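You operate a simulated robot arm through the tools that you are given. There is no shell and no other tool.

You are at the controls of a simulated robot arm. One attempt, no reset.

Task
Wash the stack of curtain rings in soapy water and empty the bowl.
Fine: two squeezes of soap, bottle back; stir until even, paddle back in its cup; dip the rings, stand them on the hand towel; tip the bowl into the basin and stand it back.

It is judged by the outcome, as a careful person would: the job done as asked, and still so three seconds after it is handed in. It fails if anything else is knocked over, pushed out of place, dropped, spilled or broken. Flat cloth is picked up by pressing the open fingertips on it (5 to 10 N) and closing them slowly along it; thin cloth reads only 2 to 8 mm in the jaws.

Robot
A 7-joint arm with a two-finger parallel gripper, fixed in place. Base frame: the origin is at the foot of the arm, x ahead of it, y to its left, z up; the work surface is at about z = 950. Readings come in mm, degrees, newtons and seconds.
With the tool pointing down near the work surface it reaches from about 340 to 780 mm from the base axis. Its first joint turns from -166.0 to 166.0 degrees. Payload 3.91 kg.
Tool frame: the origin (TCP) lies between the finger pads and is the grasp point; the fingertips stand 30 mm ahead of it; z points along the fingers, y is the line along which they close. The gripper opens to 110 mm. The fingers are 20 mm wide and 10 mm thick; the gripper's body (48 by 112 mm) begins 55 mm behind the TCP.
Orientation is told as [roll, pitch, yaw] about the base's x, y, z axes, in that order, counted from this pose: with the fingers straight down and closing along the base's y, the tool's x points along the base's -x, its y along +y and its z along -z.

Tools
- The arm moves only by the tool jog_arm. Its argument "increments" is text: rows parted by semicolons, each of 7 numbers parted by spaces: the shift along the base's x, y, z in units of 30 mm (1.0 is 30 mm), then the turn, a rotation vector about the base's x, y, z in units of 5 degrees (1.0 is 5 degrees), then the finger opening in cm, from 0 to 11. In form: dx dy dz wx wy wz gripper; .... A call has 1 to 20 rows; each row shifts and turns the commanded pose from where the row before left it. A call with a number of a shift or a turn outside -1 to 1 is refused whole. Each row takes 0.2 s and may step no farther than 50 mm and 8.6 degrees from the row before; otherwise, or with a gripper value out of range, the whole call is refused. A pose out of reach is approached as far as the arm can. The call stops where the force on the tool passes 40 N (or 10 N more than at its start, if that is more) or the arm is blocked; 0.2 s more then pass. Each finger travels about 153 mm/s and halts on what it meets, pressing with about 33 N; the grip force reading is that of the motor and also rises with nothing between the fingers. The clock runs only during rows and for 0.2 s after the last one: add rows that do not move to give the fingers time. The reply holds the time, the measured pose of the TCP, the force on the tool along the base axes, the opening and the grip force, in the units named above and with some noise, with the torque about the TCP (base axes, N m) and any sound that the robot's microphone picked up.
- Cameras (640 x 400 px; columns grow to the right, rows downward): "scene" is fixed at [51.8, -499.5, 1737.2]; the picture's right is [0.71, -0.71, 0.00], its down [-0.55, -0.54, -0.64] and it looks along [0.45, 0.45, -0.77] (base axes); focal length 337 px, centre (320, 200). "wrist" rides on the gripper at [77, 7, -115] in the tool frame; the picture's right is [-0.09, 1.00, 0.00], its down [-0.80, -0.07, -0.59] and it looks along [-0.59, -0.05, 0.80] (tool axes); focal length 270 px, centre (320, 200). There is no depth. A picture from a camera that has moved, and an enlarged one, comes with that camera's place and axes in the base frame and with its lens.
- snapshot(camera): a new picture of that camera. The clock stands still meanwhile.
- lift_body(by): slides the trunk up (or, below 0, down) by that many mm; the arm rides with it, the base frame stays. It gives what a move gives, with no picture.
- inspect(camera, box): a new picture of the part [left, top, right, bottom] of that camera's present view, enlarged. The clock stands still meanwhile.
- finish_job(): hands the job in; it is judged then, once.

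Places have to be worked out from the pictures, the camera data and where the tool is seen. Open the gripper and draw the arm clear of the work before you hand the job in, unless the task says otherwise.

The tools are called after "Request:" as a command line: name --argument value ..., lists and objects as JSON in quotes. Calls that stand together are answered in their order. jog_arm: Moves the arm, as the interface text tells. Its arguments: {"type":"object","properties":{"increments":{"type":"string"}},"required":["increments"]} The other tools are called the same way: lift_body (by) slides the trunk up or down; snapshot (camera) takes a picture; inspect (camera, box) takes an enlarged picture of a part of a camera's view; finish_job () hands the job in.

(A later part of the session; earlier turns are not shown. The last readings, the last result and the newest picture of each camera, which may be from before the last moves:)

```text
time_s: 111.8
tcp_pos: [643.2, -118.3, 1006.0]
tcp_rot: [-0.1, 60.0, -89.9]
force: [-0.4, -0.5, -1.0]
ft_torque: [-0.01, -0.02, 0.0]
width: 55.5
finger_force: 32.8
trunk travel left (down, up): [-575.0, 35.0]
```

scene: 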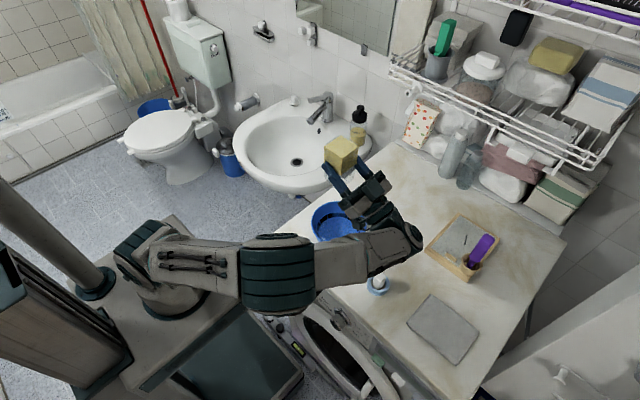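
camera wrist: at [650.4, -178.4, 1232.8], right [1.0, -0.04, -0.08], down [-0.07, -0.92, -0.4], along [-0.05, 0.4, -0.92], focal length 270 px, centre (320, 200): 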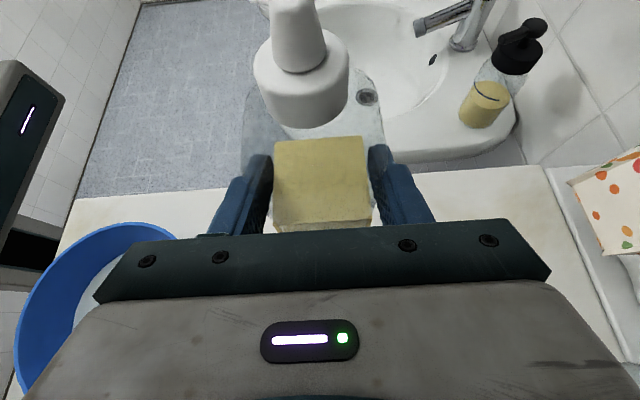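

Request:
jog_arm --increments "0 0 -0.05 0 0 0 4.5;0 0 0 0 0 0 4.5"

Request:
jog_arm --increments "0 0 -0.05 0 0 0 4.5;0 0 0 0 0 0 4.5"

Request:
inspect --camera "wrist" --box '[220, 60, 420, 240]'

```text
time_s: 112.4
tcp_pos: [642.4, -118.4, 1005.2]
tcp_rot: [0.0, 59.9, -90.0]
force: [-0.3, -0.4, -0.6]
ft_torque: [-0.02, -0.01, 0.01]
width: 55.7
finger_force: 33.0
trunk travel left (down, up): [-575.0, 35.0]
```

```text
time_s: 113.0
tcp_pos: [643.3, -119.5, 1002.9]
tcp_rot: [0.1, 60.0, -89.9]
force: [0.0, 0.3, 2.9]
ft_torque: [-0.12, 0.08, -0.01]
width: 55.7
finger_force: 32.8
trunk travel left (down, up): [-575.0, 35.0]
```

```text
2.22 times, centred on (320, 150) of wrist
camera zoom: at [650.3, -179.3, 1127.2], right [1.0, -0.04, -0.08], down [-0.07, -0.92, -0.4], along [-0.05, 0.4, -0.92], focal length 601 px, centre (320, 311)
```

zoom: 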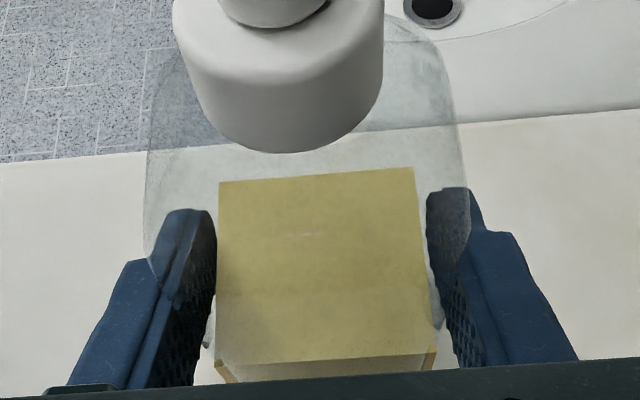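

Contact with the table is felt (+2.9 N). I release gently, open fully, and check the bottle stands.

Request:
jog_arm --increments "0 0 0 0 0 0 5.5;0 0 0 0 0 0 5.7;0 0 0 0 0 0 6.2;0 0 0 0 0 0 7.5;0 0 0 0 0 0 9;0 0 0 0 0 0 11;0 0 0 0 0 0 11"

Request:
snapshot --camera "wrist"

```text
time_s: 114.6
tcp_pos: [642.5, -117.3, 1002.3]
tcp_rot: [0.0, 60.0, -89.9]
force: [0.6, 0.5, 0.0]
ft_torque: [0.03, -0.01, 0.03]
width: 110.0
finger_force: 0.1
trunk travel left (down, up): [-575.0, 35.0]
```

```text
taken
camera wrist: at [650.5, -179.2, 1126.7], right [1.0, -0.04, -0.08], down [-0.07, -0.92, -0.4], along [-0.05, 0.4, -0.92], focal length 270 px, centre (320, 200)
```

wrist: 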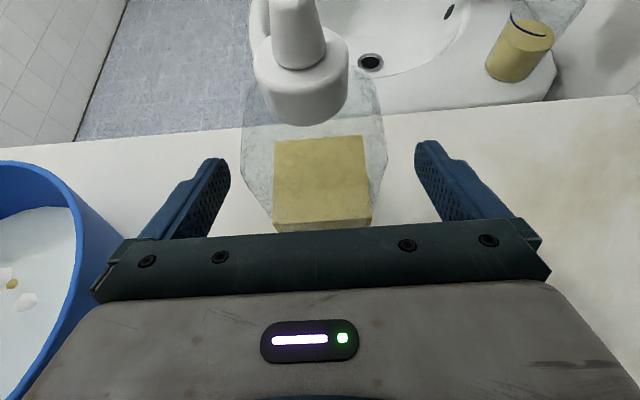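

The bottle stands released in its place. I withdraw up and back along the approach line, then return the tool to straight down at height.

Request:
jog_arm --increments "0 -0.42 0.92 0 0 0 11;0 -0.42 0.92 0 0 0 11;0 -0.4 0.9 0 0 0 11;0 -0.4 0.9 0 0 0 11;0 -0.4 0.9 0 0 0 11;0 -0.4 0.9 0 0 0 11;-0.3 0 0.5 -1 0 0 11;-0.3 0 0.5 -1 0 0 11;-0.3 0 0.5 -1 0 0 11;-0.3 0 0 -1 0 0 11;-0.3 0 0 -1 0 0 11;-0.3 0 0 -1 0 0 11;-0.3 0 0 -1 0 0 11;-0.3 0 0 -1 0 0 11;-0.3 0 0 -1 0 0 11;-0.3 0 0 -1 0 0 11;-0.3 0 0 -1 0 0 11;-0.3 0 0 -1 0 0 11;0 0 0 0 0 0 11"

Request:
snapshot --camera "scene"

Request:
snapshot --camera "wrist"

```text
time_s: 118.6
tcp_pos: [536.0, -190.5, 1210.1]
tcp_rot: [0.0, -0.1, -90.0]
force: [0.1, -0.1, 0.1]
ft_torque: [0.01, -0.03, 0.02]
width: 110.0
finger_force: 0.0
trunk travel left (down, up): [-575.0, 35.0]
```

```text
taken
```

scene: 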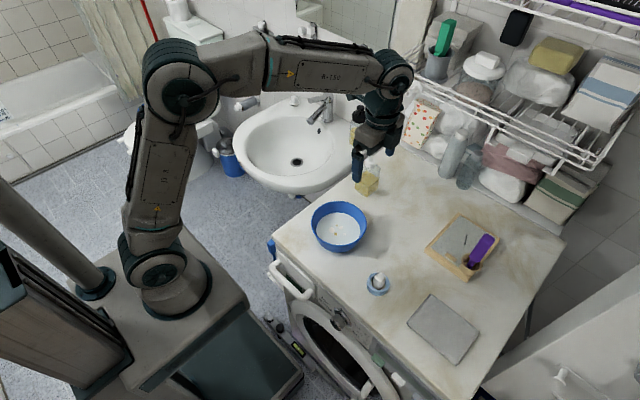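

```text
taken
camera wrist: at [543.1, -114.1, 1323.8], right [1.0, -0.09, 0.0], down [-0.07, -0.8, 0.6], along [-0.05, -0.59, -0.8], focal length 270 px, centre (320, 200)
```

wrist: 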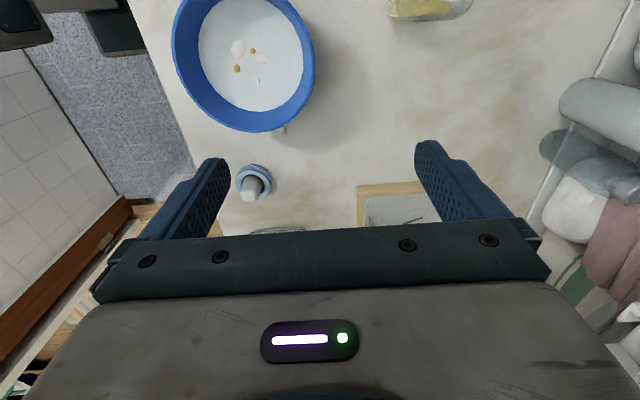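

The bottle is back and stands well; the soap is in the bowl. Next, the paddle: I move over toward its cup to see the handle's top and thickness.

Request:
jog_arm --increments "0.25 -0.95 0 0 0 0 11;0.25 -0.95 0 0 0 0 11;0.25 -0.95 0 0 0 0 11;0.25 -0.95 0 0 0 0 11;0.25 -0.95 0 0 0 0 11;0.25 -0.95 0 0 0 0 11;0.25 -0.95 0 0 0 0 11;0.25 -0.95 0 0 0 0 11;0 0 0 0 0 0 11"

Request:
snapshot --camera "wrist"

Request:
inspect --camera "wrist" --box '[240, 90, 400, 230]'

```text
time_s: 120.6
tcp_pos: [593.2, -416.0, 1208.9]
tcp_rot: [0.0, 0.1, -89.9]
force: [0.8, 0.3, 0.0]
ft_torque: [0.0, -0.01, 0.03]
width: 109.9
finger_force: 0.1
trunk travel left (down, up): [-575.0, 35.0]
```

```text
taken
camera wrist: at [599.3, -339.1, 1322.8], right [1.0, -0.09, 0.0], down [-0.07, -0.8, 0.59], along [-0.05, -0.59, -0.8], focal length 270 px, centre (320, 200)
```

wrist: 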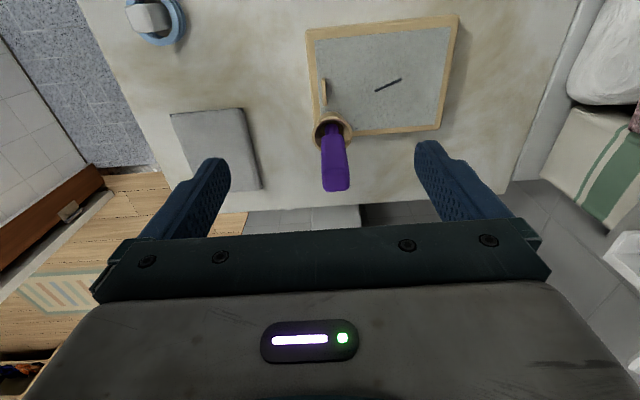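

```text
2.86 times, centred on (320, 160) of wrist
camera zoom: at [599.3, -339.1, 1322.8], right [1.0, -0.09, 0.0], down [-0.07, -0.8, 0.59], along [-0.05, -0.59, -0.8], focal length 772 px, centre (320, 314)
```

zoom: 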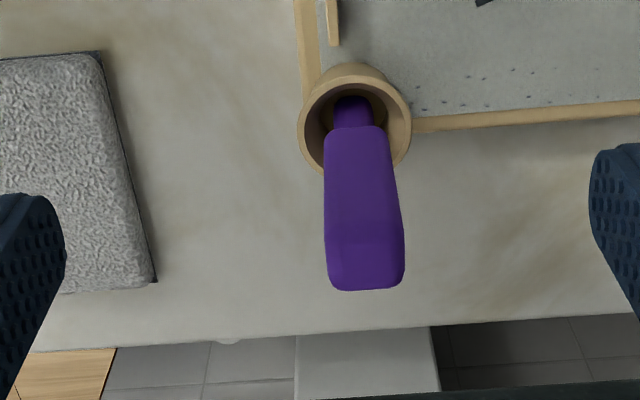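

Cross-checking the side views, the cup's rim centre is about (604,-473) at z≈1000, and the handle (about 24 mm square) is upright at about (602,-475) with its top at ≈1118. I move directly above it with the gripper half open.

Request:
jog_arm --increments "0.15 -1 0 0 0 0 7;0.15 -0.97 0 0 0 0 7;0 0 0 0 0 0 7"

Request:
snapshot --camera "wrist"

Request:
inspect --camera "scene" --box '[420, 150, 540, 290]'

```text
time_s: 121.4
tcp_pos: [570.6, -445.0, 1195.6]
tcp_rot: [0.0, 0.0, -90.0]
force: [0.2, 0.6, -0.2]
ft_torque: [0.01, 0.02, 0.02]
width: 69.7
finger_force: 0.0
out of reach, approached as far as the arm can: row 1, 2
trunk travel left (down, up): [-575.0, 35.0]
```

```text
taken
camera wrist: at [577.3, -367.8, 1309.1], right [1.0, -0.09, 0.0], down [-0.07, -0.8, 0.59], along [-0.05, -0.59, -0.8], focal length 270 px, centre (320, 200)
```

wrist: 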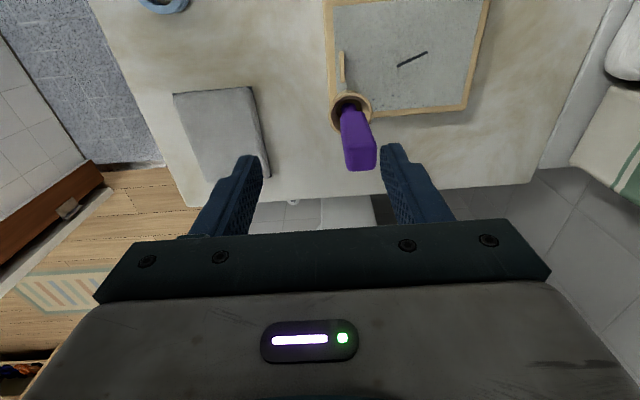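

```text
2.86 times, centred on (480, 220) of scene
camera zoom: at [51.8, -499.5, 1737.2], right [0.71, -0.71, 0.0], down [-0.55, -0.54, -0.64], along [0.45, 0.45, -0.77], focal length 962 px, centre (-137, 143)
```

zoom: 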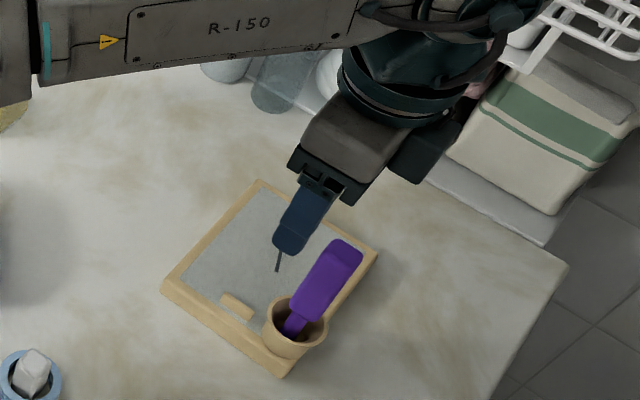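

Straight down is out of reach at this height. Tilting the tool 20° outward (toward -y) gains reach and keeps the pads parallel to the handle faces, so I do that and move above the handle.

Request:
jog_arm --increments "0 0 0 -1 0 0 7;0 0 0 -1 0 0 7;0 0 0 -1 0 0 7;0 0 0 -1 0 0 7;0.52 -0.5 0 0 0 0 7;0.52 -0.5 0 0 0 0 7;0 0 0 0 0 0 7"

Request:
snapshot --camera "wrist"

Request:
inspect --camera "scene" --box '[420, 150, 540, 290]'

```text
time_s: 123.0
tcp_pos: [601.0, -475.0, 1196.2]
tcp_rot: [0.0, -20.0, -90.0]
force: [0.1, 0.5, 0.2]
ft_torque: [0.0, 0.0, 0.0]
width: 69.9
finger_force: 0.1
trunk travel left (down, up): [-575.0, 35.0]
```

```text
taken
camera wrist: at [608.4, -364.0, 1277.1], right [1.0, -0.08, 0.03], down [-0.07, -0.55, 0.83], along [-0.05, -0.83, -0.55], focal length 270 px, centre (320, 200)
```

wrist: 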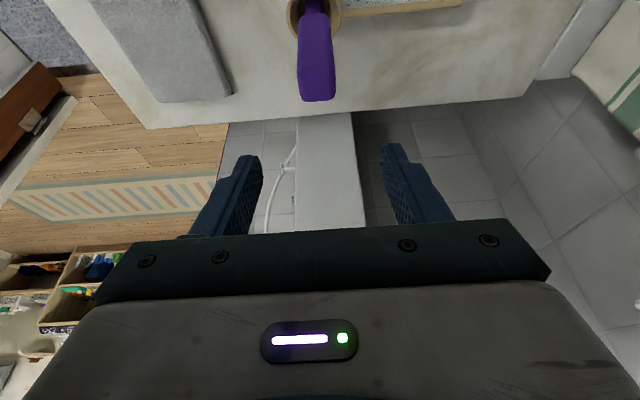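

```text
2.86 times, centred on (480, 220) of scene
camera zoom: at [51.8, -499.5, 1737.2], right [0.71, -0.71, 0.0], down [-0.55, -0.54, -0.64], along [0.45, 0.45, -0.77], focal length 962 px, centre (-137, 143)
```

zoom: 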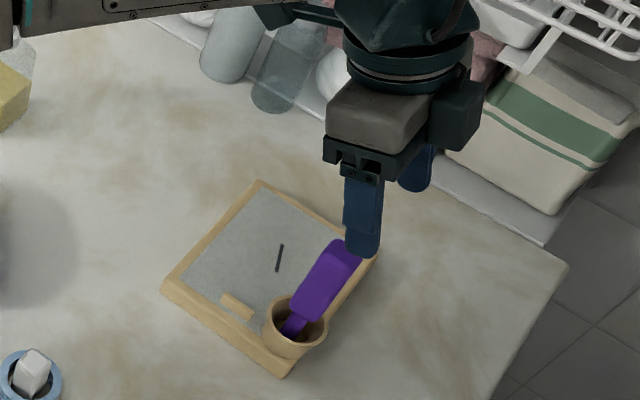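

The handle is centred below the jaws at about (602,-476). I descend to grip height.

Request:
jog_arm --increments "0.02 0 -0.9 0 0 0 7;0 0 -0.9 0 0 0 7;0 0 -0.5 0 0 0 7;0 0 0 0 0 0 7"

Request:
snapshot --camera "wrist"

Request:
inspect --camera "scene" --box '[420, 170, 540, 290]'

```text
time_s: 124.0
tcp_pos: [602.7, -475.4, 1126.7]
tcp_rot: [0.0, -20.0, -90.0]
force: [0.1, -0.4, -0.7]
ft_torque: [0.03, 0.01, -0.01]
width: 69.9
finger_force: 0.1
trunk travel left (down, up): [-575.0, 35.0]
```

```text
taken
camera wrist: at [608.9, -363.6, 1206.5], right [1.0, -0.08, 0.03], down [-0.07, -0.55, 0.83], along [-0.05, -0.83, -0.55], focal length 270 px, centre (320, 200)
```

wrist: 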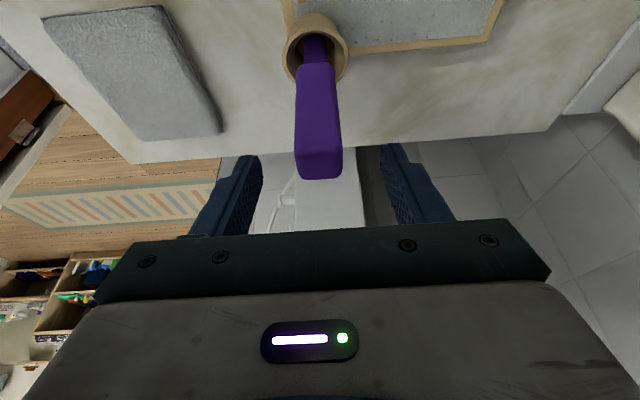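

```text
3.33 times, centred on (480, 230) of scene
camera zoom: at [51.8, -499.5, 1737.2], right [0.71, -0.71, 0.0], down [-0.55, -0.54, -0.64], along [0.45, 0.45, -0.77], focal length 1122 px, centre (-213, 100)
```

zoom: 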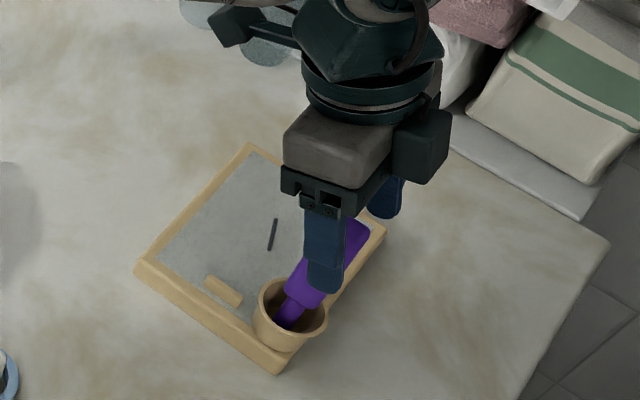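

The handle is centred between the fingers. I descend the last 45 mm.

Request:
jog_arm --increments "0 0 -0.75 0 0 0 7;0 0 -0.75 0 0 0 7;0 0 0 0 0 0 7"

Request:
snapshot --camera "wrist"

```text
time_s: 124.8
tcp_pos: [601.6, -477.9, 1082.4]
tcp_rot: [0.0, -19.9, -90.0]
force: [0.3, 0.4, -0.3]
ft_torque: [0.0, 0.02, 0.03]
width: 69.8
finger_force: 0.0
trunk travel left (down, up): [-575.0, 35.0]
```

```text
taken
camera wrist: at [607.9, -365.1, 1162.9], right [1.0, -0.08, 0.03], down [-0.07, -0.55, 0.83], along [-0.05, -0.83, -0.55], focal length 270 px, centre (320, 200)
```

wrist: 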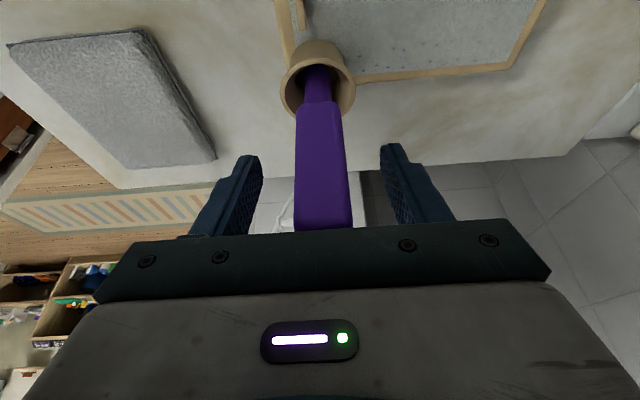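

The handle is well between the pads with no contact forces. I close on it.

Request:
jog_arm --increments "0 0 0 0 0 0 5;0 0 0 0 0 0 3.5;0 0 0 0 0 0 2.7;0 0 0 0 0 0 2;0 0 0 0 0 0 1.5;0 0 0 0 0 0 1.5"

Request:
inspect --camera "scene" --box '[420, 170, 540, 290]'

```text
time_s: 126.2
tcp_pos: [602.0, -476.5, 1082.9]
tcp_rot: [0.0, -20.0, -90.1]
force: [2.5, -0.4, 1.8]
ft_torque: [-0.04, -0.11, -0.03]
width: 25.2
finger_force: 32.8
trunk travel left (down, up): [-575.0, 35.0]
```

```text
3.33 times, centred on (480, 230) of scene
camera zoom: at [51.8, -499.5, 1737.2], right [0.71, -0.71, 0.0], down [-0.55, -0.54, -0.64], along [0.45, 0.45, -0.77], focal length 1122 px, centre (-213, 100)
```

zoom: 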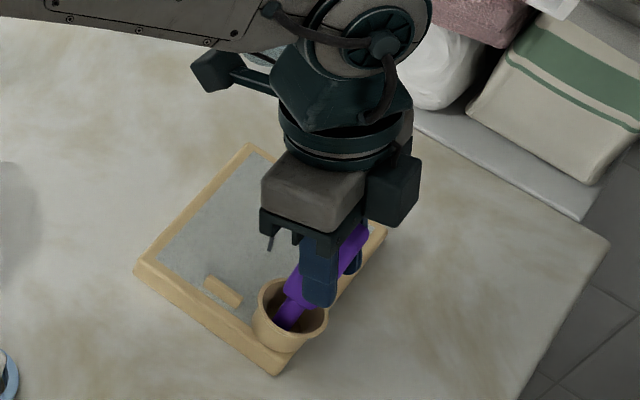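

Gripped at 25.2 mm. I lift the paddle straight up out of its cup.

Request:
jog_arm --increments "0 0 0.3 0 0 0 1.5;0 0 0.7 0 0 0 1.5;0 0 0.9 0 0 0 1.5;0 0 0.9 0 0 0 1.5;0 0 0.5 0 0 0 1.5;0 0 0 0 0 0 1.5"

Request:
inspect --camera "scene" --box '[410, 150, 540, 290]'

Request:
snapshot --camera "wrist"

```text
time_s: 127.6
tcp_pos: [599.7, -475.2, 1182.1]
tcp_rot: [0.0, -20.0, -90.0]
force: [-1.0, 0.7, -1.1]
ft_torque: [0.02, -0.02, 0.01]
width: 25.0
finger_force: 32.5
trunk travel left (down, up): [-575.0, 35.0]
```

```text
2.86 times, centred on (475, 220) of scene
camera zoom: at [51.8, -499.5, 1737.2], right [0.71, -0.71, 0.0], down [-0.55, -0.54, -0.64], along [0.45, 0.45, -0.77], focal length 962 px, centre (-123, 143)
```

zoom: 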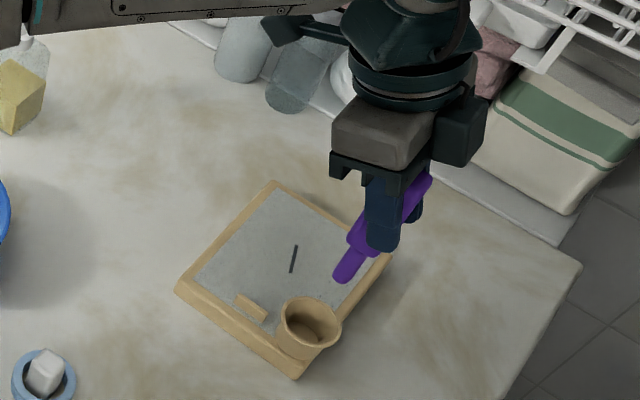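

```text
taken
camera wrist: at [606.8, -364.7, 1262.7], right [1.0, -0.08, 0.03], down [-0.07, -0.55, 0.83], along [-0.05, -0.83, -0.55], focal length 270 px, centre (320, 200)
```

wrist: 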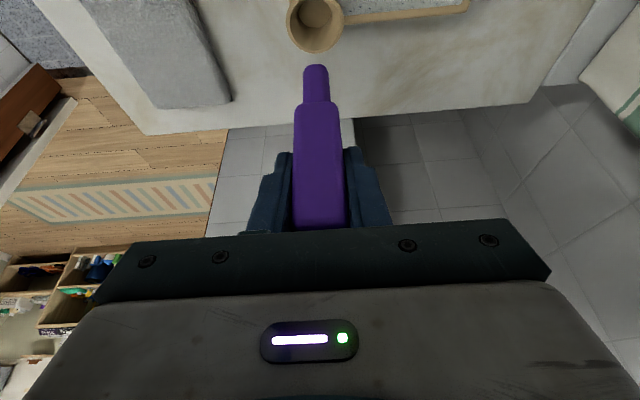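

The paddle came out cleanly; its tip hangs about 107 mm below the TCP. Correcting for perspective, the bowl's centre is about (457,-163); I carry the paddle over it.

Request:
jog_arm --increments "-0.433 0.945 0 0 0 0 1.5;-0.433 0.945 0 0 0 0 1.5;-0.433 0.945 0 0 0 0 1.5;-0.433 0.945 0 0 0 0 1.5;-0.433 0.945 0 0 0 0 1.5;-0.433 0.945 0 0 0 0 1.5;-0.433 0.945 0 0 0 0 1.5;-0.433 0.945 0 0 0 0 1.5;-0.433 0.945 0 0 0 0 1.5;-0.433 0.945 0 0 0 0 1.5;-0.433 0.945 0 0 0 0 1.5;0 0 0 0 0 0 1.5"

Request:
snapshot --camera "wrist"

Request:
snapshot --camera "scene"

```text
time_s: 130.2
tcp_pos: [456.2, -166.5, 1180.3]
tcp_rot: [-0.1, -19.9, -89.9]
force: [-0.4, -0.1, 0.2]
ft_torque: [-0.06, -0.03, -0.02]
width: 25.0
finger_force: 32.9
trunk travel left (down, up): [-575.0, 35.0]
```

```text
taken
camera wrist: at [462.6, -54.5, 1260.7], right [1.0, -0.08, 0.03], down [-0.07, -0.55, 0.83], along [-0.05, -0.83, -0.55], focal length 270 px, centre (320, 200)
```

wrist: 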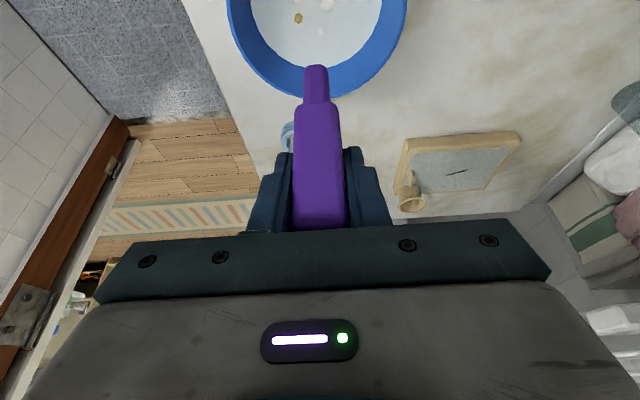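

```text
taken
```

scene: 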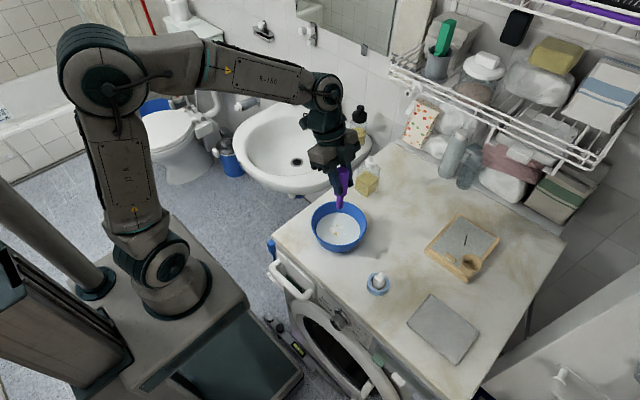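

The paddle is centred over the bowl (centre ≈ (458,-162)). I lower it into the water in steps.

Request:
jog_arm --increments "0.05 0.1 -0.9 0 0 0 1.5;0 0 -0.9 0 0 0 1.5;0 0 -0.7 0 0 0 1.5;0 0 0 0 0 0 1.5"

Request:
inspect --camera "scene" --box '[290, 150, 400, 260]'

Request:
snapshot --camera "wrist"

```text
time_s: 131.2
tcp_pos: [458.3, -161.9, 1104.4]
tcp_rot: [0.1, -20.0, -90.0]
force: [0.4, 0.5, -0.1]
ft_torque: [0.0, -0.01, -0.02]
width: 25.2
finger_force: 33.3
trunk travel left (down, up): [-575.0, 35.0]
```

```text
3.64 times, centred on (345, 205) of scene
camera zoom: at [51.8, -499.5, 1737.2], right [0.71, -0.71, 0.0], down [-0.55, -0.54, -0.64], along [0.45, 0.45, -0.77], focal length 1224 px, centre (229, 182)
```

zoom: 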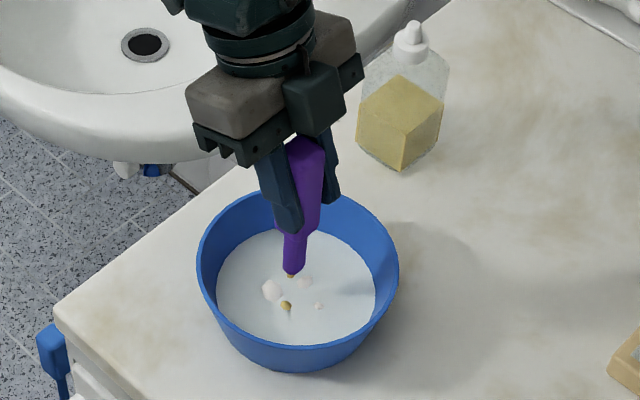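

```text
taken
camera wrist: at [464.7, -50.8, 1185.0], right [1.0, -0.08, 0.03], down [-0.07, -0.55, 0.83], along [-0.05, -0.83, -0.55], focal length 270 px, centre (320, 200)
```

wrist: 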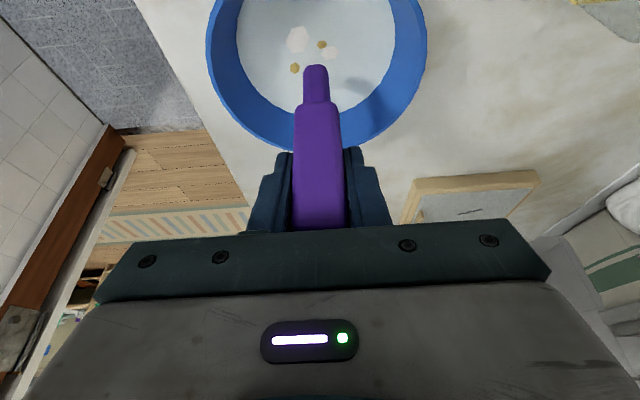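

The tip is just above the water. I lower to a tip height of about z=968 and check the force.

Request:
jog_arm --increments "0 0 -0.5 0 0 0 1.5;0 0 -0.45 0 0 0 1.5;0 0 0 0 0 0 1.5"

Request:
inspect --camera "scene" --box '[290, 150, 400, 260]'

Request:
snapshot --camera "wrist"

```text
time_s: 132.0
tcp_pos: [457.8, -161.4, 1076.9]
tcp_rot: [0.0, -20.0, -89.9]
force: [-0.1, 0.7, -0.5]
ft_torque: [-0.02, 0.01, 0.02]
width: 25.1
finger_force: 32.6
trunk travel left (down, up): [-575.0, 35.0]
```

```text
3.64 times, centred on (345, 205) of scene
camera zoom: at [51.8, -499.5, 1737.2], right [0.71, -0.71, 0.0], down [-0.55, -0.54, -0.64], along [0.45, 0.45, -0.77], focal length 1224 px, centre (229, 182)
```

zoom: 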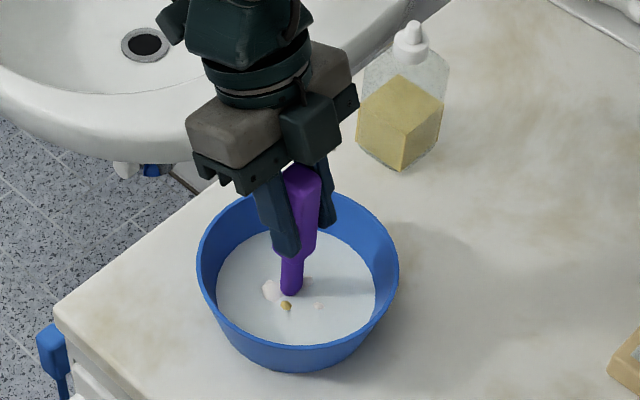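

```text
taken
camera wrist: at [464.5, -50.0, 1156.7], right [1.0, -0.08, 0.03], down [-0.07, -0.55, 0.83], along [-0.05, -0.83, -0.55], focal length 270 px, centre (320, 200)
```

wrist: 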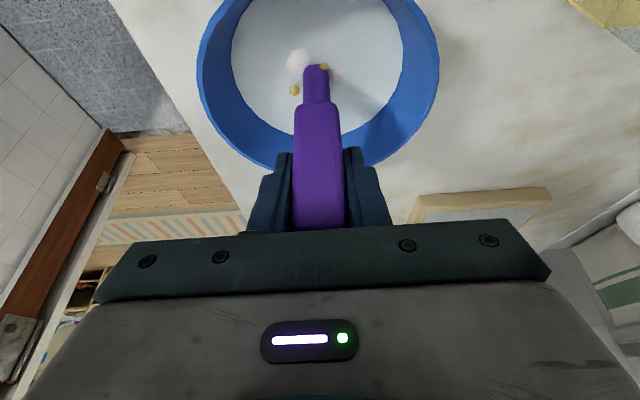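

The tip is now about 10 mm under the surface with no contact force. I stir one circle of 27 mm radius and look at the result.

Request:
jog_arm --increments "0.9 0 0 0 0 0 1.5;-0.1206 0.45 0 0 0 0 1.5;-0.3294 0.3294 0 0 0 0 1.5;-0.45 0.1206 0 0 0 0 1.5;-0.45 -0.1206 0 0 0 0 1.5;-0.3294 -0.3294 0 0 0 0 1.5;-0.1206 -0.45 0 0 0 0 1.5;0.1206 -0.45 0 0 0 0 1.5;0.3294 -0.3294 0 0 0 0 1.5;0.45 -0.1206 0 0 0 0 1.5;0.45 0.1206 0 0 0 0 1.5;0.3294 0.3294 0 0 0 0 1.5;0.1206 0.45 0 0 0 0 1.5"

Request:
inspect --camera "scene" --box '[290, 150, 400, 260]'

Request:
snapshot --camera "wrist"

```text
time_s: 134.8
tcp_pos: [488.2, -159.4, 1075.5]
tcp_rot: [0.0, -20.0, -90.0]
force: [-0.3, 0.3, -0.3]
ft_torque: [-0.01, -0.01, 0.02]
width: 25.5
finger_force: 32.8
trunk travel left (down, up): [-575.0, 35.0]
```

```text
3.64 times, centred on (345, 205) of scene
camera zoom: at [51.8, -499.5, 1737.2], right [0.71, -0.71, 0.0], down [-0.55, -0.54, -0.64], along [0.45, 0.45, -0.77], focal length 1224 px, centre (229, 182)
```

zoom: 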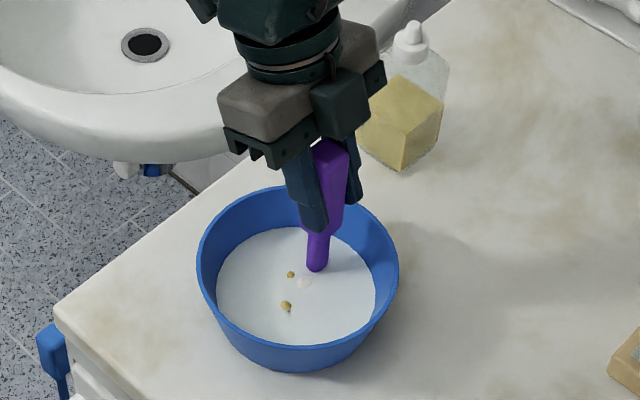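

```text
taken
camera wrist: at [494.1, -49.0, 1156.7], right [1.0, -0.08, 0.03], down [-0.07, -0.55, 0.83], along [-0.05, -0.83, -0.55], focal length 270 px, centre (320, 200)
```

wrist: 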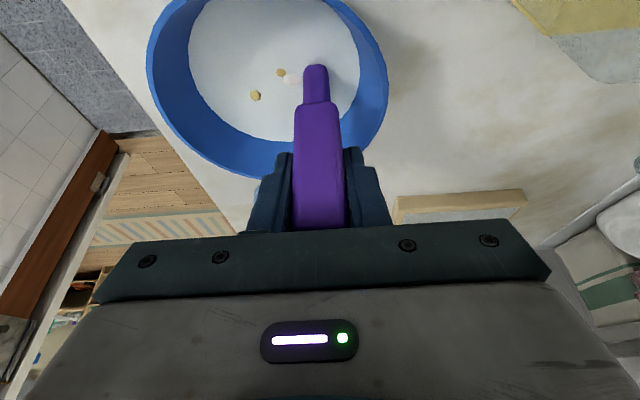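

One foam patch has already gone, so stirring works. I do two more revolutions, slightly faster.

Request:
jog_arm --increments "-0.2636 0.6364 0 0 0 0 1.5;-0.6364 0.2636 0 0 0 0 1.5;-0.6364 -0.2636 0 0 0 0 1.5;-0.2636 -0.6364 0 0 0 0 1.5;0.2636 -0.6364 0 0 0 0 1.5;0.6364 -0.2636 0 0 0 0 1.5;0.6364 0.2636 0 0 0 0 1.5;0.2636 0.6364 0 0 0 0 1.5;-0.2636 0.6364 0 0 0 0 1.5;-0.6364 0.2636 0 0 0 0 1.5;-0.6364 -0.2636 0 0 0 0 1.5;-0.2636 -0.6364 0 0 0 0 1.5;0.2636 -0.6364 0 0 0 0 1.5;0.6364 -0.2636 0 0 0 0 1.5;0.6364 0.2636 0 0 0 0 1.5;0.2636 0.6364 0 0 0 0 1.5"

Request:
inspect --camera "scene" --box '[290, 150, 400, 260]'

Request:
inspect --camera "wrist" --box '[140, 0, 420, 180]'

```text
time_s: 138.2
tcp_pos: [487.3, -159.8, 1079.0]
tcp_rot: [0.0, -20.1, -90.0]
force: [-0.5, 0.5, -0.6]
ft_torque: [-0.03, 0.01, 0.05]
width: 25.1
finger_force: 32.9
trunk travel left (down, up): [-575.0, 35.0]
```

```text
3.64 times, centred on (345, 205) of scene
camera zoom: at [51.8, -499.5, 1737.2], right [0.71, -0.71, 0.0], down [-0.55, -0.54, -0.64], along [0.45, 0.45, -0.77], focal length 1224 px, centre (229, 182)
```

zoom: 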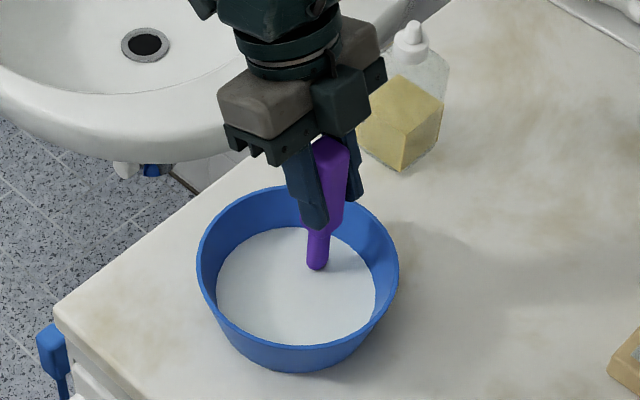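

```text
2.22 times, centred on (280, 90) of wrist
camera zoom: at [494.1, -48.9, 1159.9], right [1.0, -0.08, 0.03], down [-0.07, -0.55, 0.83], along [-0.05, -0.83, -0.55], focal length 601 px, centre (409, 444)
```

zoom: 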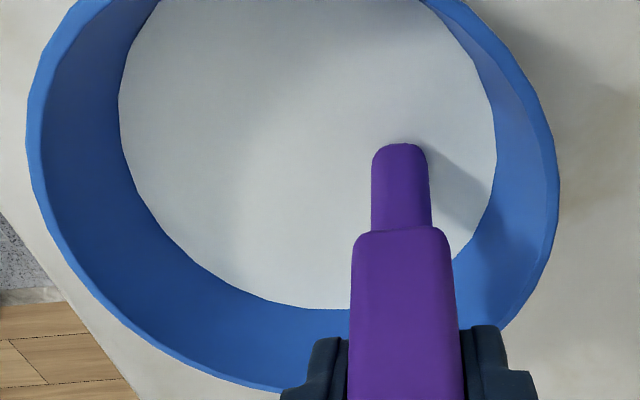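

The surface now looks even, with the drops and foam gone. I stir two more revolutions to be safe, ending at the bowl's centre.

Request:
jog_arm --increments "-0.2636 0.6364 0 0 0 0 1.5;-0.6364 0.2636 0 0 0 0 1.5;-0.6364 -0.2636 0 0 0 0 1.5;-0.2636 -0.6364 0 0 0 0 1.5;0.2636 -0.6364 0 0 0 0 1.5;0.6364 -0.2636 0 0 0 0 1.5;0.6364 0.2636 0 0 0 0 1.5;0.2636 0.6364 0 0 0 0 1.5;-0.2636 0.6364 0 0 0 0 1.5;-0.6364 0.2636 0 0 0 0 1.5;-0.6364 -0.2636 0 0 0 0 1.5;-0.2636 -0.6364 0 0 0 0 1.5;0.2636 -0.6364 0 0 0 0 1.5;0.6364 -0.2636 0 0 0 0 1.5;0.6364 0.2636 0 0 0 0 1.5;0.2636 0.6364 0 0 0 0 1.5;-0.9 0 0 0 0 0 1.5;0 0 0 0 0 0 1.5"

Request:
inspect --camera "scene" --box '[290, 150, 400, 260]'

```text
time_s: 142.0
tcp_pos: [458.3, -160.6, 1077.8]
tcp_rot: [0.1, -20.0, -89.9]
force: [0.1, -0.4, -0.7]
ft_torque: [0.03, -0.02, 0.0]
width: 25.1
finger_force: 33.3
trunk travel left (down, up): [-575.0, 35.0]
```

```text
3.64 times, centred on (345, 205) of scene
camera zoom: at [51.8, -499.5, 1737.2], right [0.71, -0.71, 0.0], down [-0.55, -0.54, -0.64], along [0.45, 0.45, -0.77], focal length 1224 px, centre (229, 182)
```

zoom: 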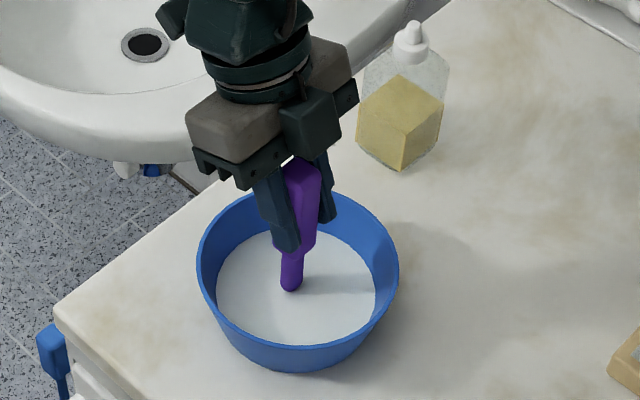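

The mix is even. I lift the paddle out, let it drip a moment over the bowl, and carry it back above its cup.

Request:
jog_arm --increments "0 0 0.45 0 0 0 1.5;0 0 0.6 0 0 0 1.5;0 0 0.6 0 0 0 1.5;0 0 0.8 0 0 0 1.5;0 0 1 0 0 0 1.5;0 0 0 0 0 0 1.5;0 0 0 0 0 0 1.5;0 0 0 0 0 0 1.5;0 0 0 0 0 0 1.5"

Request:
jog_arm --increments "0.4285 -0.954 0 0 0 0 1.5;0.4285 -0.954 0 0 0 0 1.5;0.4285 -0.954 0 0 0 0 1.5;0.4285 -0.954 0 0 0 0 1.5;0.4285 -0.954 0 0 0 0 1.5;0.4285 -0.954 0 0 0 0 1.5;0.4285 -0.954 0 0 0 0 1.5;0.4285 -0.954 0 0 0 0 1.5;0.4285 -0.954 0 0 0 0 1.5;0.4285 -0.954 0 0 0 0 1.5;0.4285 -0.954 0 0 0 0 1.5;0 0 0 0 0 0 1.5;0 0 0 0 0 0 1.5"

Request:
snapshot --camera "wrist"

Request:
inspect --camera "scene" --box '[410, 150, 540, 290]'

```text
time_s: 144.0
tcp_pos: [457.5, -159.4, 1182.2]
tcp_rot: [0.0, -19.9, -89.9]
force: [0.3, -0.3, -0.2]
ft_torque: [0.0, 0.01, -0.01]
width: 25.7
finger_force: 32.5
trunk travel left (down, up): [-575.0, 35.0]
```

```text
time_s: 146.8
tcp_pos: [599.5, -479.5, 1182.9]
tcp_rot: [0.0, -20.0, -89.9]
force: [0.0, 0.2, -0.4]
ft_torque: [0.0, 0.03, 0.02]
width: 25.0
finger_force: 33.6
trunk travel left (down, up): [-575.0, 35.0]
```

```text
taken
camera wrist: at [606.9, -367.8, 1263.8], right [1.0, -0.08, 0.03], down [-0.07, -0.55, 0.83], along [-0.05, -0.83, -0.55], focal length 270 px, centre (320, 200)
```

wrist: 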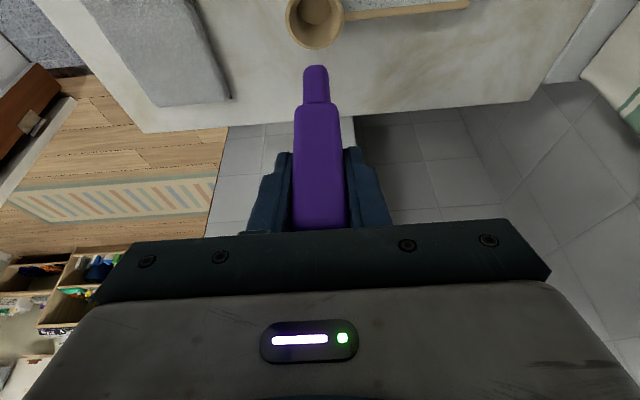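

```text
2.86 times, centred on (475, 220) of scene
camera zoom: at [51.8, -499.5, 1737.2], right [0.71, -0.71, 0.0], down [-0.55, -0.54, -0.64], along [0.45, 0.45, -0.77], focal length 962 px, centre (-123, 143)
```

zoom: 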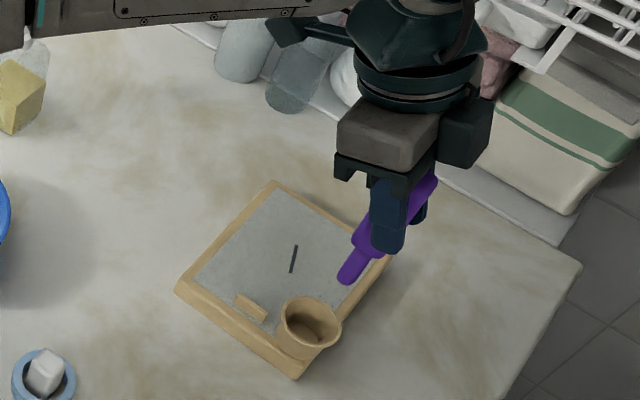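

The cup is about 3 mm off in y compared with when I lifted; I correct that and descend partway to check the alignment of the tip with the cup.

Request:
jog_arm --increments "0.03 0.1 0 0 0 0 1.5;0 0 -0.9 0 0 0 1.5;0 0 -0.9 0 0 0 1.5;0 0 0 0 0 0 1.5"

Request:
inspect --camera "wrist" --box '[220, 0, 420, 140]'

Request:
inspect --camera "scene" --box '[430, 200, 510, 290]'

```text
time_s: 147.8
tcp_pos: [602.5, -475.5, 1127.6]
tcp_rot: [0.1, -19.9, -90.1]
force: [-0.1, 0.2, 0.0]
ft_torque: [-0.04, 0.01, 0.0]
width: 25.2
finger_force: 33.4
trunk travel left (down, up): [-575.0, 35.0]
```

```text
2.86 times, centred on (320, 70) of wrist
camera zoom: at [609.2, -362.7, 1208.3], right [1.0, -0.08, 0.03], down [-0.07, -0.55, 0.83], along [-0.05, -0.83, -0.55], focal length 772 px, centre (320, 571)
```

zoom: 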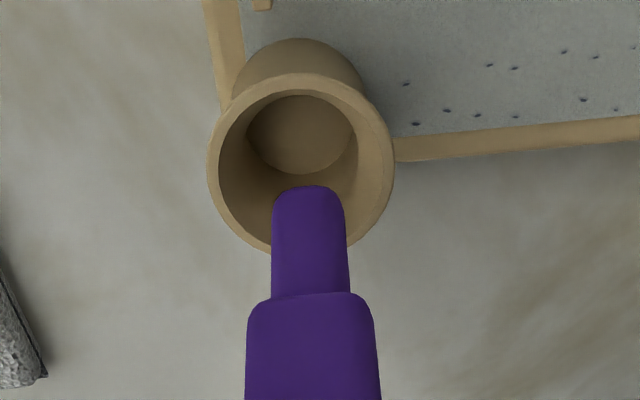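

```text
4.44 times, centred on (470, 245) of scene
camera zoom: at [51.8, -499.5, 1737.2], right [0.71, -0.71, 0.0], down [-0.55, -0.54, -0.64], along [0.45, 0.45, -0.77], focal length 1496 px, centre (-347, 0)
```

zoom: 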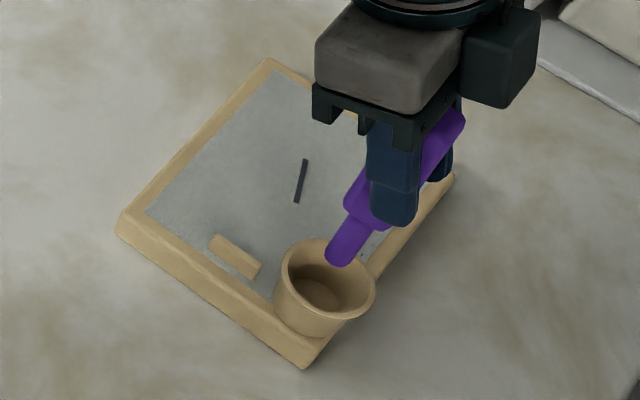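

The tip lines up with the cup's centre. I lower it into the cup, stopping just short of the floor.

Request:
jog_arm --increments "0 0 -0.5 0 0 0 1.5;0 0 -0.5 0 0 0 1.5;0 0 -0.4 0 0 0 1.5;0 0 0 0 0 0 1.5"

Request:
jog_arm --increments "0 0 -0.06 0 0 0 1.5;0 0 0 0 0 0 1.5"

Request:
inspect --camera "scene" --box '[430, 200, 510, 290]'

```text
time_s: 148.8
tcp_pos: [602.8, -471.6, 1085.1]
tcp_rot: [0.1, -20.0, -90.0]
force: [-0.7, 0.3, -0.8]
ft_torque: [0.06, 0.16, -0.04]
width: 25.1
finger_force: 32.8
trunk travel left (down, up): [-575.0, 35.0]
```

```text
time_s: 149.4
tcp_pos: [602.1, -473.2, 1082.8]
tcp_rot: [-0.1, -20.0, -90.0]
force: [-0.8, 0.4, 0.3]
ft_torque: [0.0, 0.07, 0.02]
width: 24.8
finger_force: 32.7
trunk travel left (down, up): [-575.0, 35.0]
```

```text
4.44 times, centred on (470, 245) of scene
camera zoom: at [51.8, -499.5, 1737.2], right [0.71, -0.71, 0.0], down [-0.55, -0.54, -0.64], along [0.45, 0.45, -0.77], focal length 1496 px, centre (-347, 0)
```

zoom: 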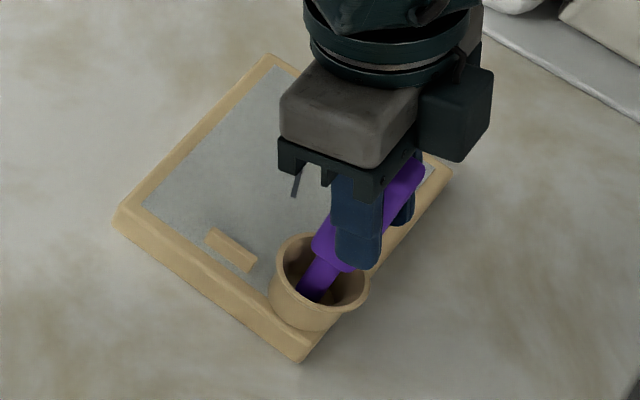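

I check whether the tray has moved at all by viewing it with the same crop as at the start.

Request:
inspect --camera "scene" --box '[410, 200, 520, 290]'

Request:
snapshot --camera "wrist"

```text
4.44 times, centred on (465, 245) of scene
camera zoom: at [51.8, -499.5, 1737.2], right [0.71, -0.71, 0.0], down [-0.55, -0.54, -0.64], along [0.45, 0.45, -0.77], focal length 1496 px, centre (-324, 0)
```

zoom: 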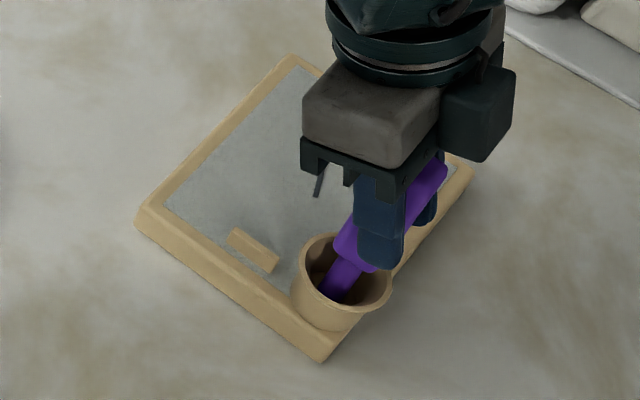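

```text
taken
camera wrist: at [609.4, -361.1, 1163.6], right [1.0, -0.08, 0.03], down [-0.07, -0.55, 0.83], along [-0.05, -0.83, -0.55], focal length 270 px, centre (320, 200)
```

wrist: 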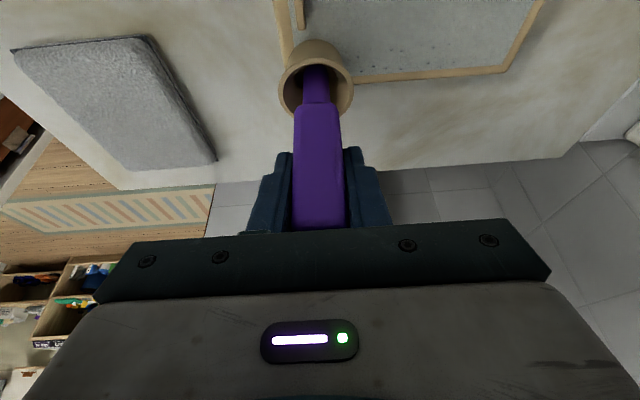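

The tray seems to have been nudged about 4 mm toward +y by the paddle tip as it entered. While still holding the paddle in the cup I ease it back 4 mm in -y and compare again.

Request:
jog_arm --increments "0 -0.07 0 0 0 0 1.5;0 -0.07 0 0 0 0 1.5;0 0 0 0 0 0 1.5"

Request:
inspect --camera "scene" --box '[410, 200, 520, 290]'

```text
time_s: 150.2
tcp_pos: [601.7, -476.0, 1082.0]
tcp_rot: [0.0, -20.0, -89.9]
force: [0.8, 1.9, 0.5]
ft_torque: [0.19, -0.1, 0.0]
width: 25.5
finger_force: 33.7
trunk travel left (down, up): [-575.0, 35.0]
```

```text
4.44 times, centred on (465, 245) of scene
camera zoom: at [51.8, -499.5, 1737.2], right [0.71, -0.71, 0.0], down [-0.55, -0.54, -0.64], along [0.45, 0.45, -0.77], focal length 1496 px, centre (-324, 0)
```

zoom: 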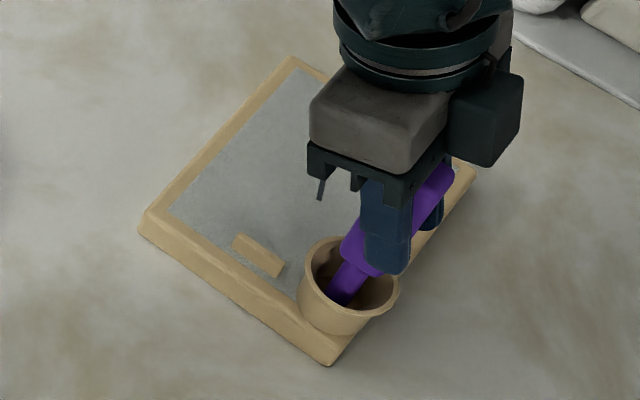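

The tray is back exactly where it was. I now open the gripper to release the paddle.

Request:
jog_arm --increments "0 0 0 0 0 0 2.6;0 0 0 0 0 0 2.9;0 0 0 0 0 0 3.5;0 0 0 0 0 0 5;0 0 0 0 0 0 7;0 0 0 0 0 0 7"

Request:
inspect --camera "scene" --box '[410, 200, 520, 290]'

Request:
snapshot --camera "wrist"

```text
time_s: 151.6
tcp_pos: [602.2, -477.2, 1083.1]
tcp_rot: [0.0, -20.1, -90.0]
force: [-0.8, -0.2, -0.2]
ft_torque: [-0.01, 0.01, -0.02]
width: 69.6
finger_force: 0.0
trunk travel left (down, up): [-575.0, 35.0]
```

```text
4.44 times, centred on (465, 245) of scene
camera zoom: at [51.8, -499.5, 1737.2], right [0.71, -0.71, 0.0], down [-0.55, -0.54, -0.64], along [0.45, 0.45, -0.77], focal length 1496 px, centre (-324, 0)
```

zoom: 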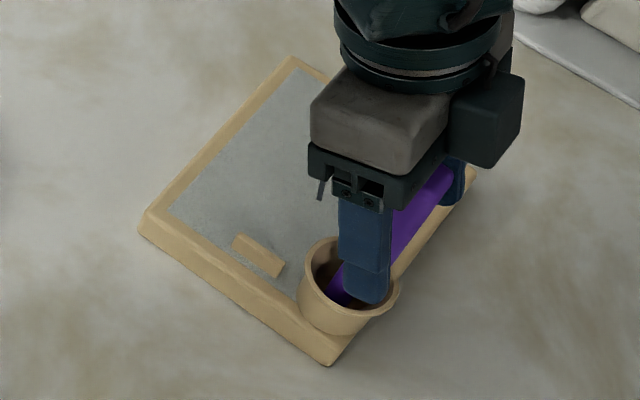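

```text
taken
camera wrist: at [609.1, -365.6, 1163.5], right [1.0, -0.08, 0.03], down [-0.07, -0.55, 0.83], along [-0.05, -0.83, -0.55], focal length 270 px, centre (320, 200)
```

wrist: 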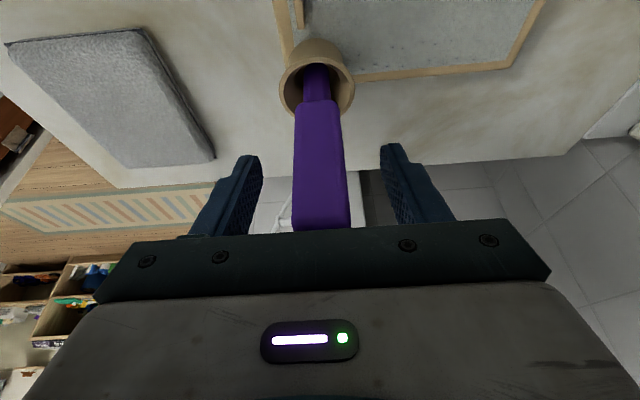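

The paddle stands in its cup as before and the tray is unmoved. I rise clear, straighten the tool and move above the rings.

Request:
jog_arm --increments "0 0 0.8 0 0 0 7;0 0 0.97 0 0 0 7;0 0 0.97 0 0 0 7;0 0 0.97 0 0 0 7;-0.7 0.5 0 1 0 0 7;-0.9 0.657 0 1 0 0 7;-0.9 0.657 0 1 0 0 7;-0.9 0.657 -0.3 1 0 0 7;-0.9 0.657 -0.5 0 0 0 7;-0.9 0.657 -0.5 0 0 0 7;-0.9 0.657 -0.5 0 0 0 7;0 0 0 0 0 0 7"

Request:
snapshot --camera "wrist"

Request:
snapshot --camera "scene"

```text
time_s: 154.2
tcp_pos: [417.9, -341.2, 1136.5]
tcp_rot: [0.1, 0.0, -90.1]
force: [0.7, 0.2, -0.2]
ft_torque: [0.0, -0.02, -0.02]
width: 70.0
finger_force: 0.0
trunk travel left (down, up): [-575.0, 35.0]
```

```text
taken
camera wrist: at [424.8, -263.7, 1251.4], right [1.0, -0.09, 0.0], down [-0.07, -0.8, 0.59], along [-0.05, -0.59, -0.8], focal length 270 px, centre (320, 200)
```

wrist: 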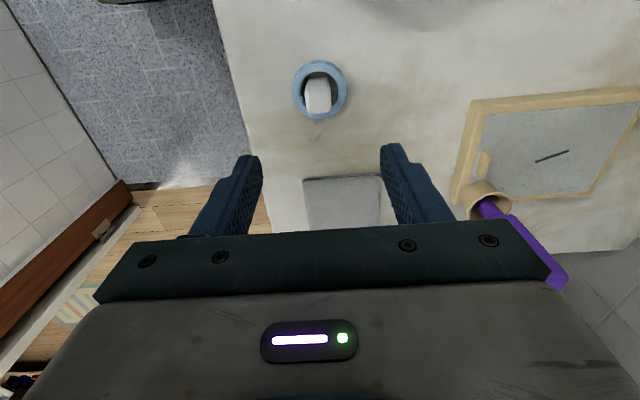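

```text
taken
```

scene: 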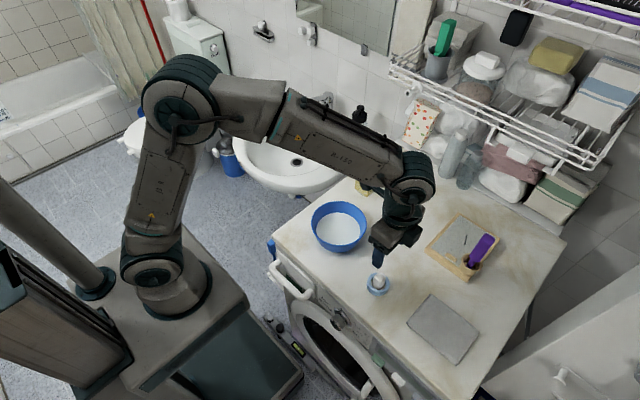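

The paddle stands in its cup. I zoom on the ring stack to line up with its block.

Request:
inspect --camera "wrist" --box '[260, 40, 380, 140]'

```text
4.00 times, centred on (320, 90) of wrist
camera zoom: at [424.8, -263.7, 1251.4], right [1.0, -0.09, 0.0], down [-0.07, -0.8, 0.59], along [-0.05, -0.59, -0.8], focal length 1081 px, centre (320, 640)
```

zoom: 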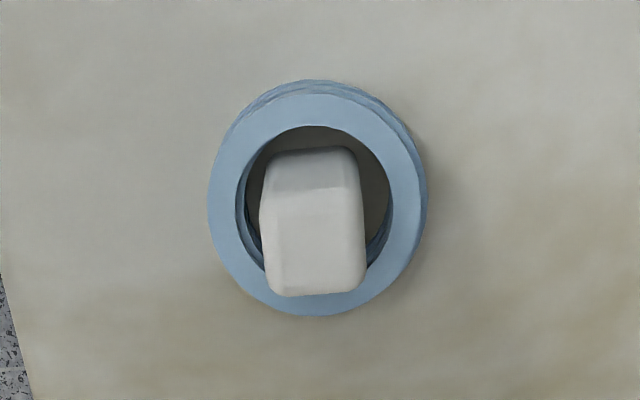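

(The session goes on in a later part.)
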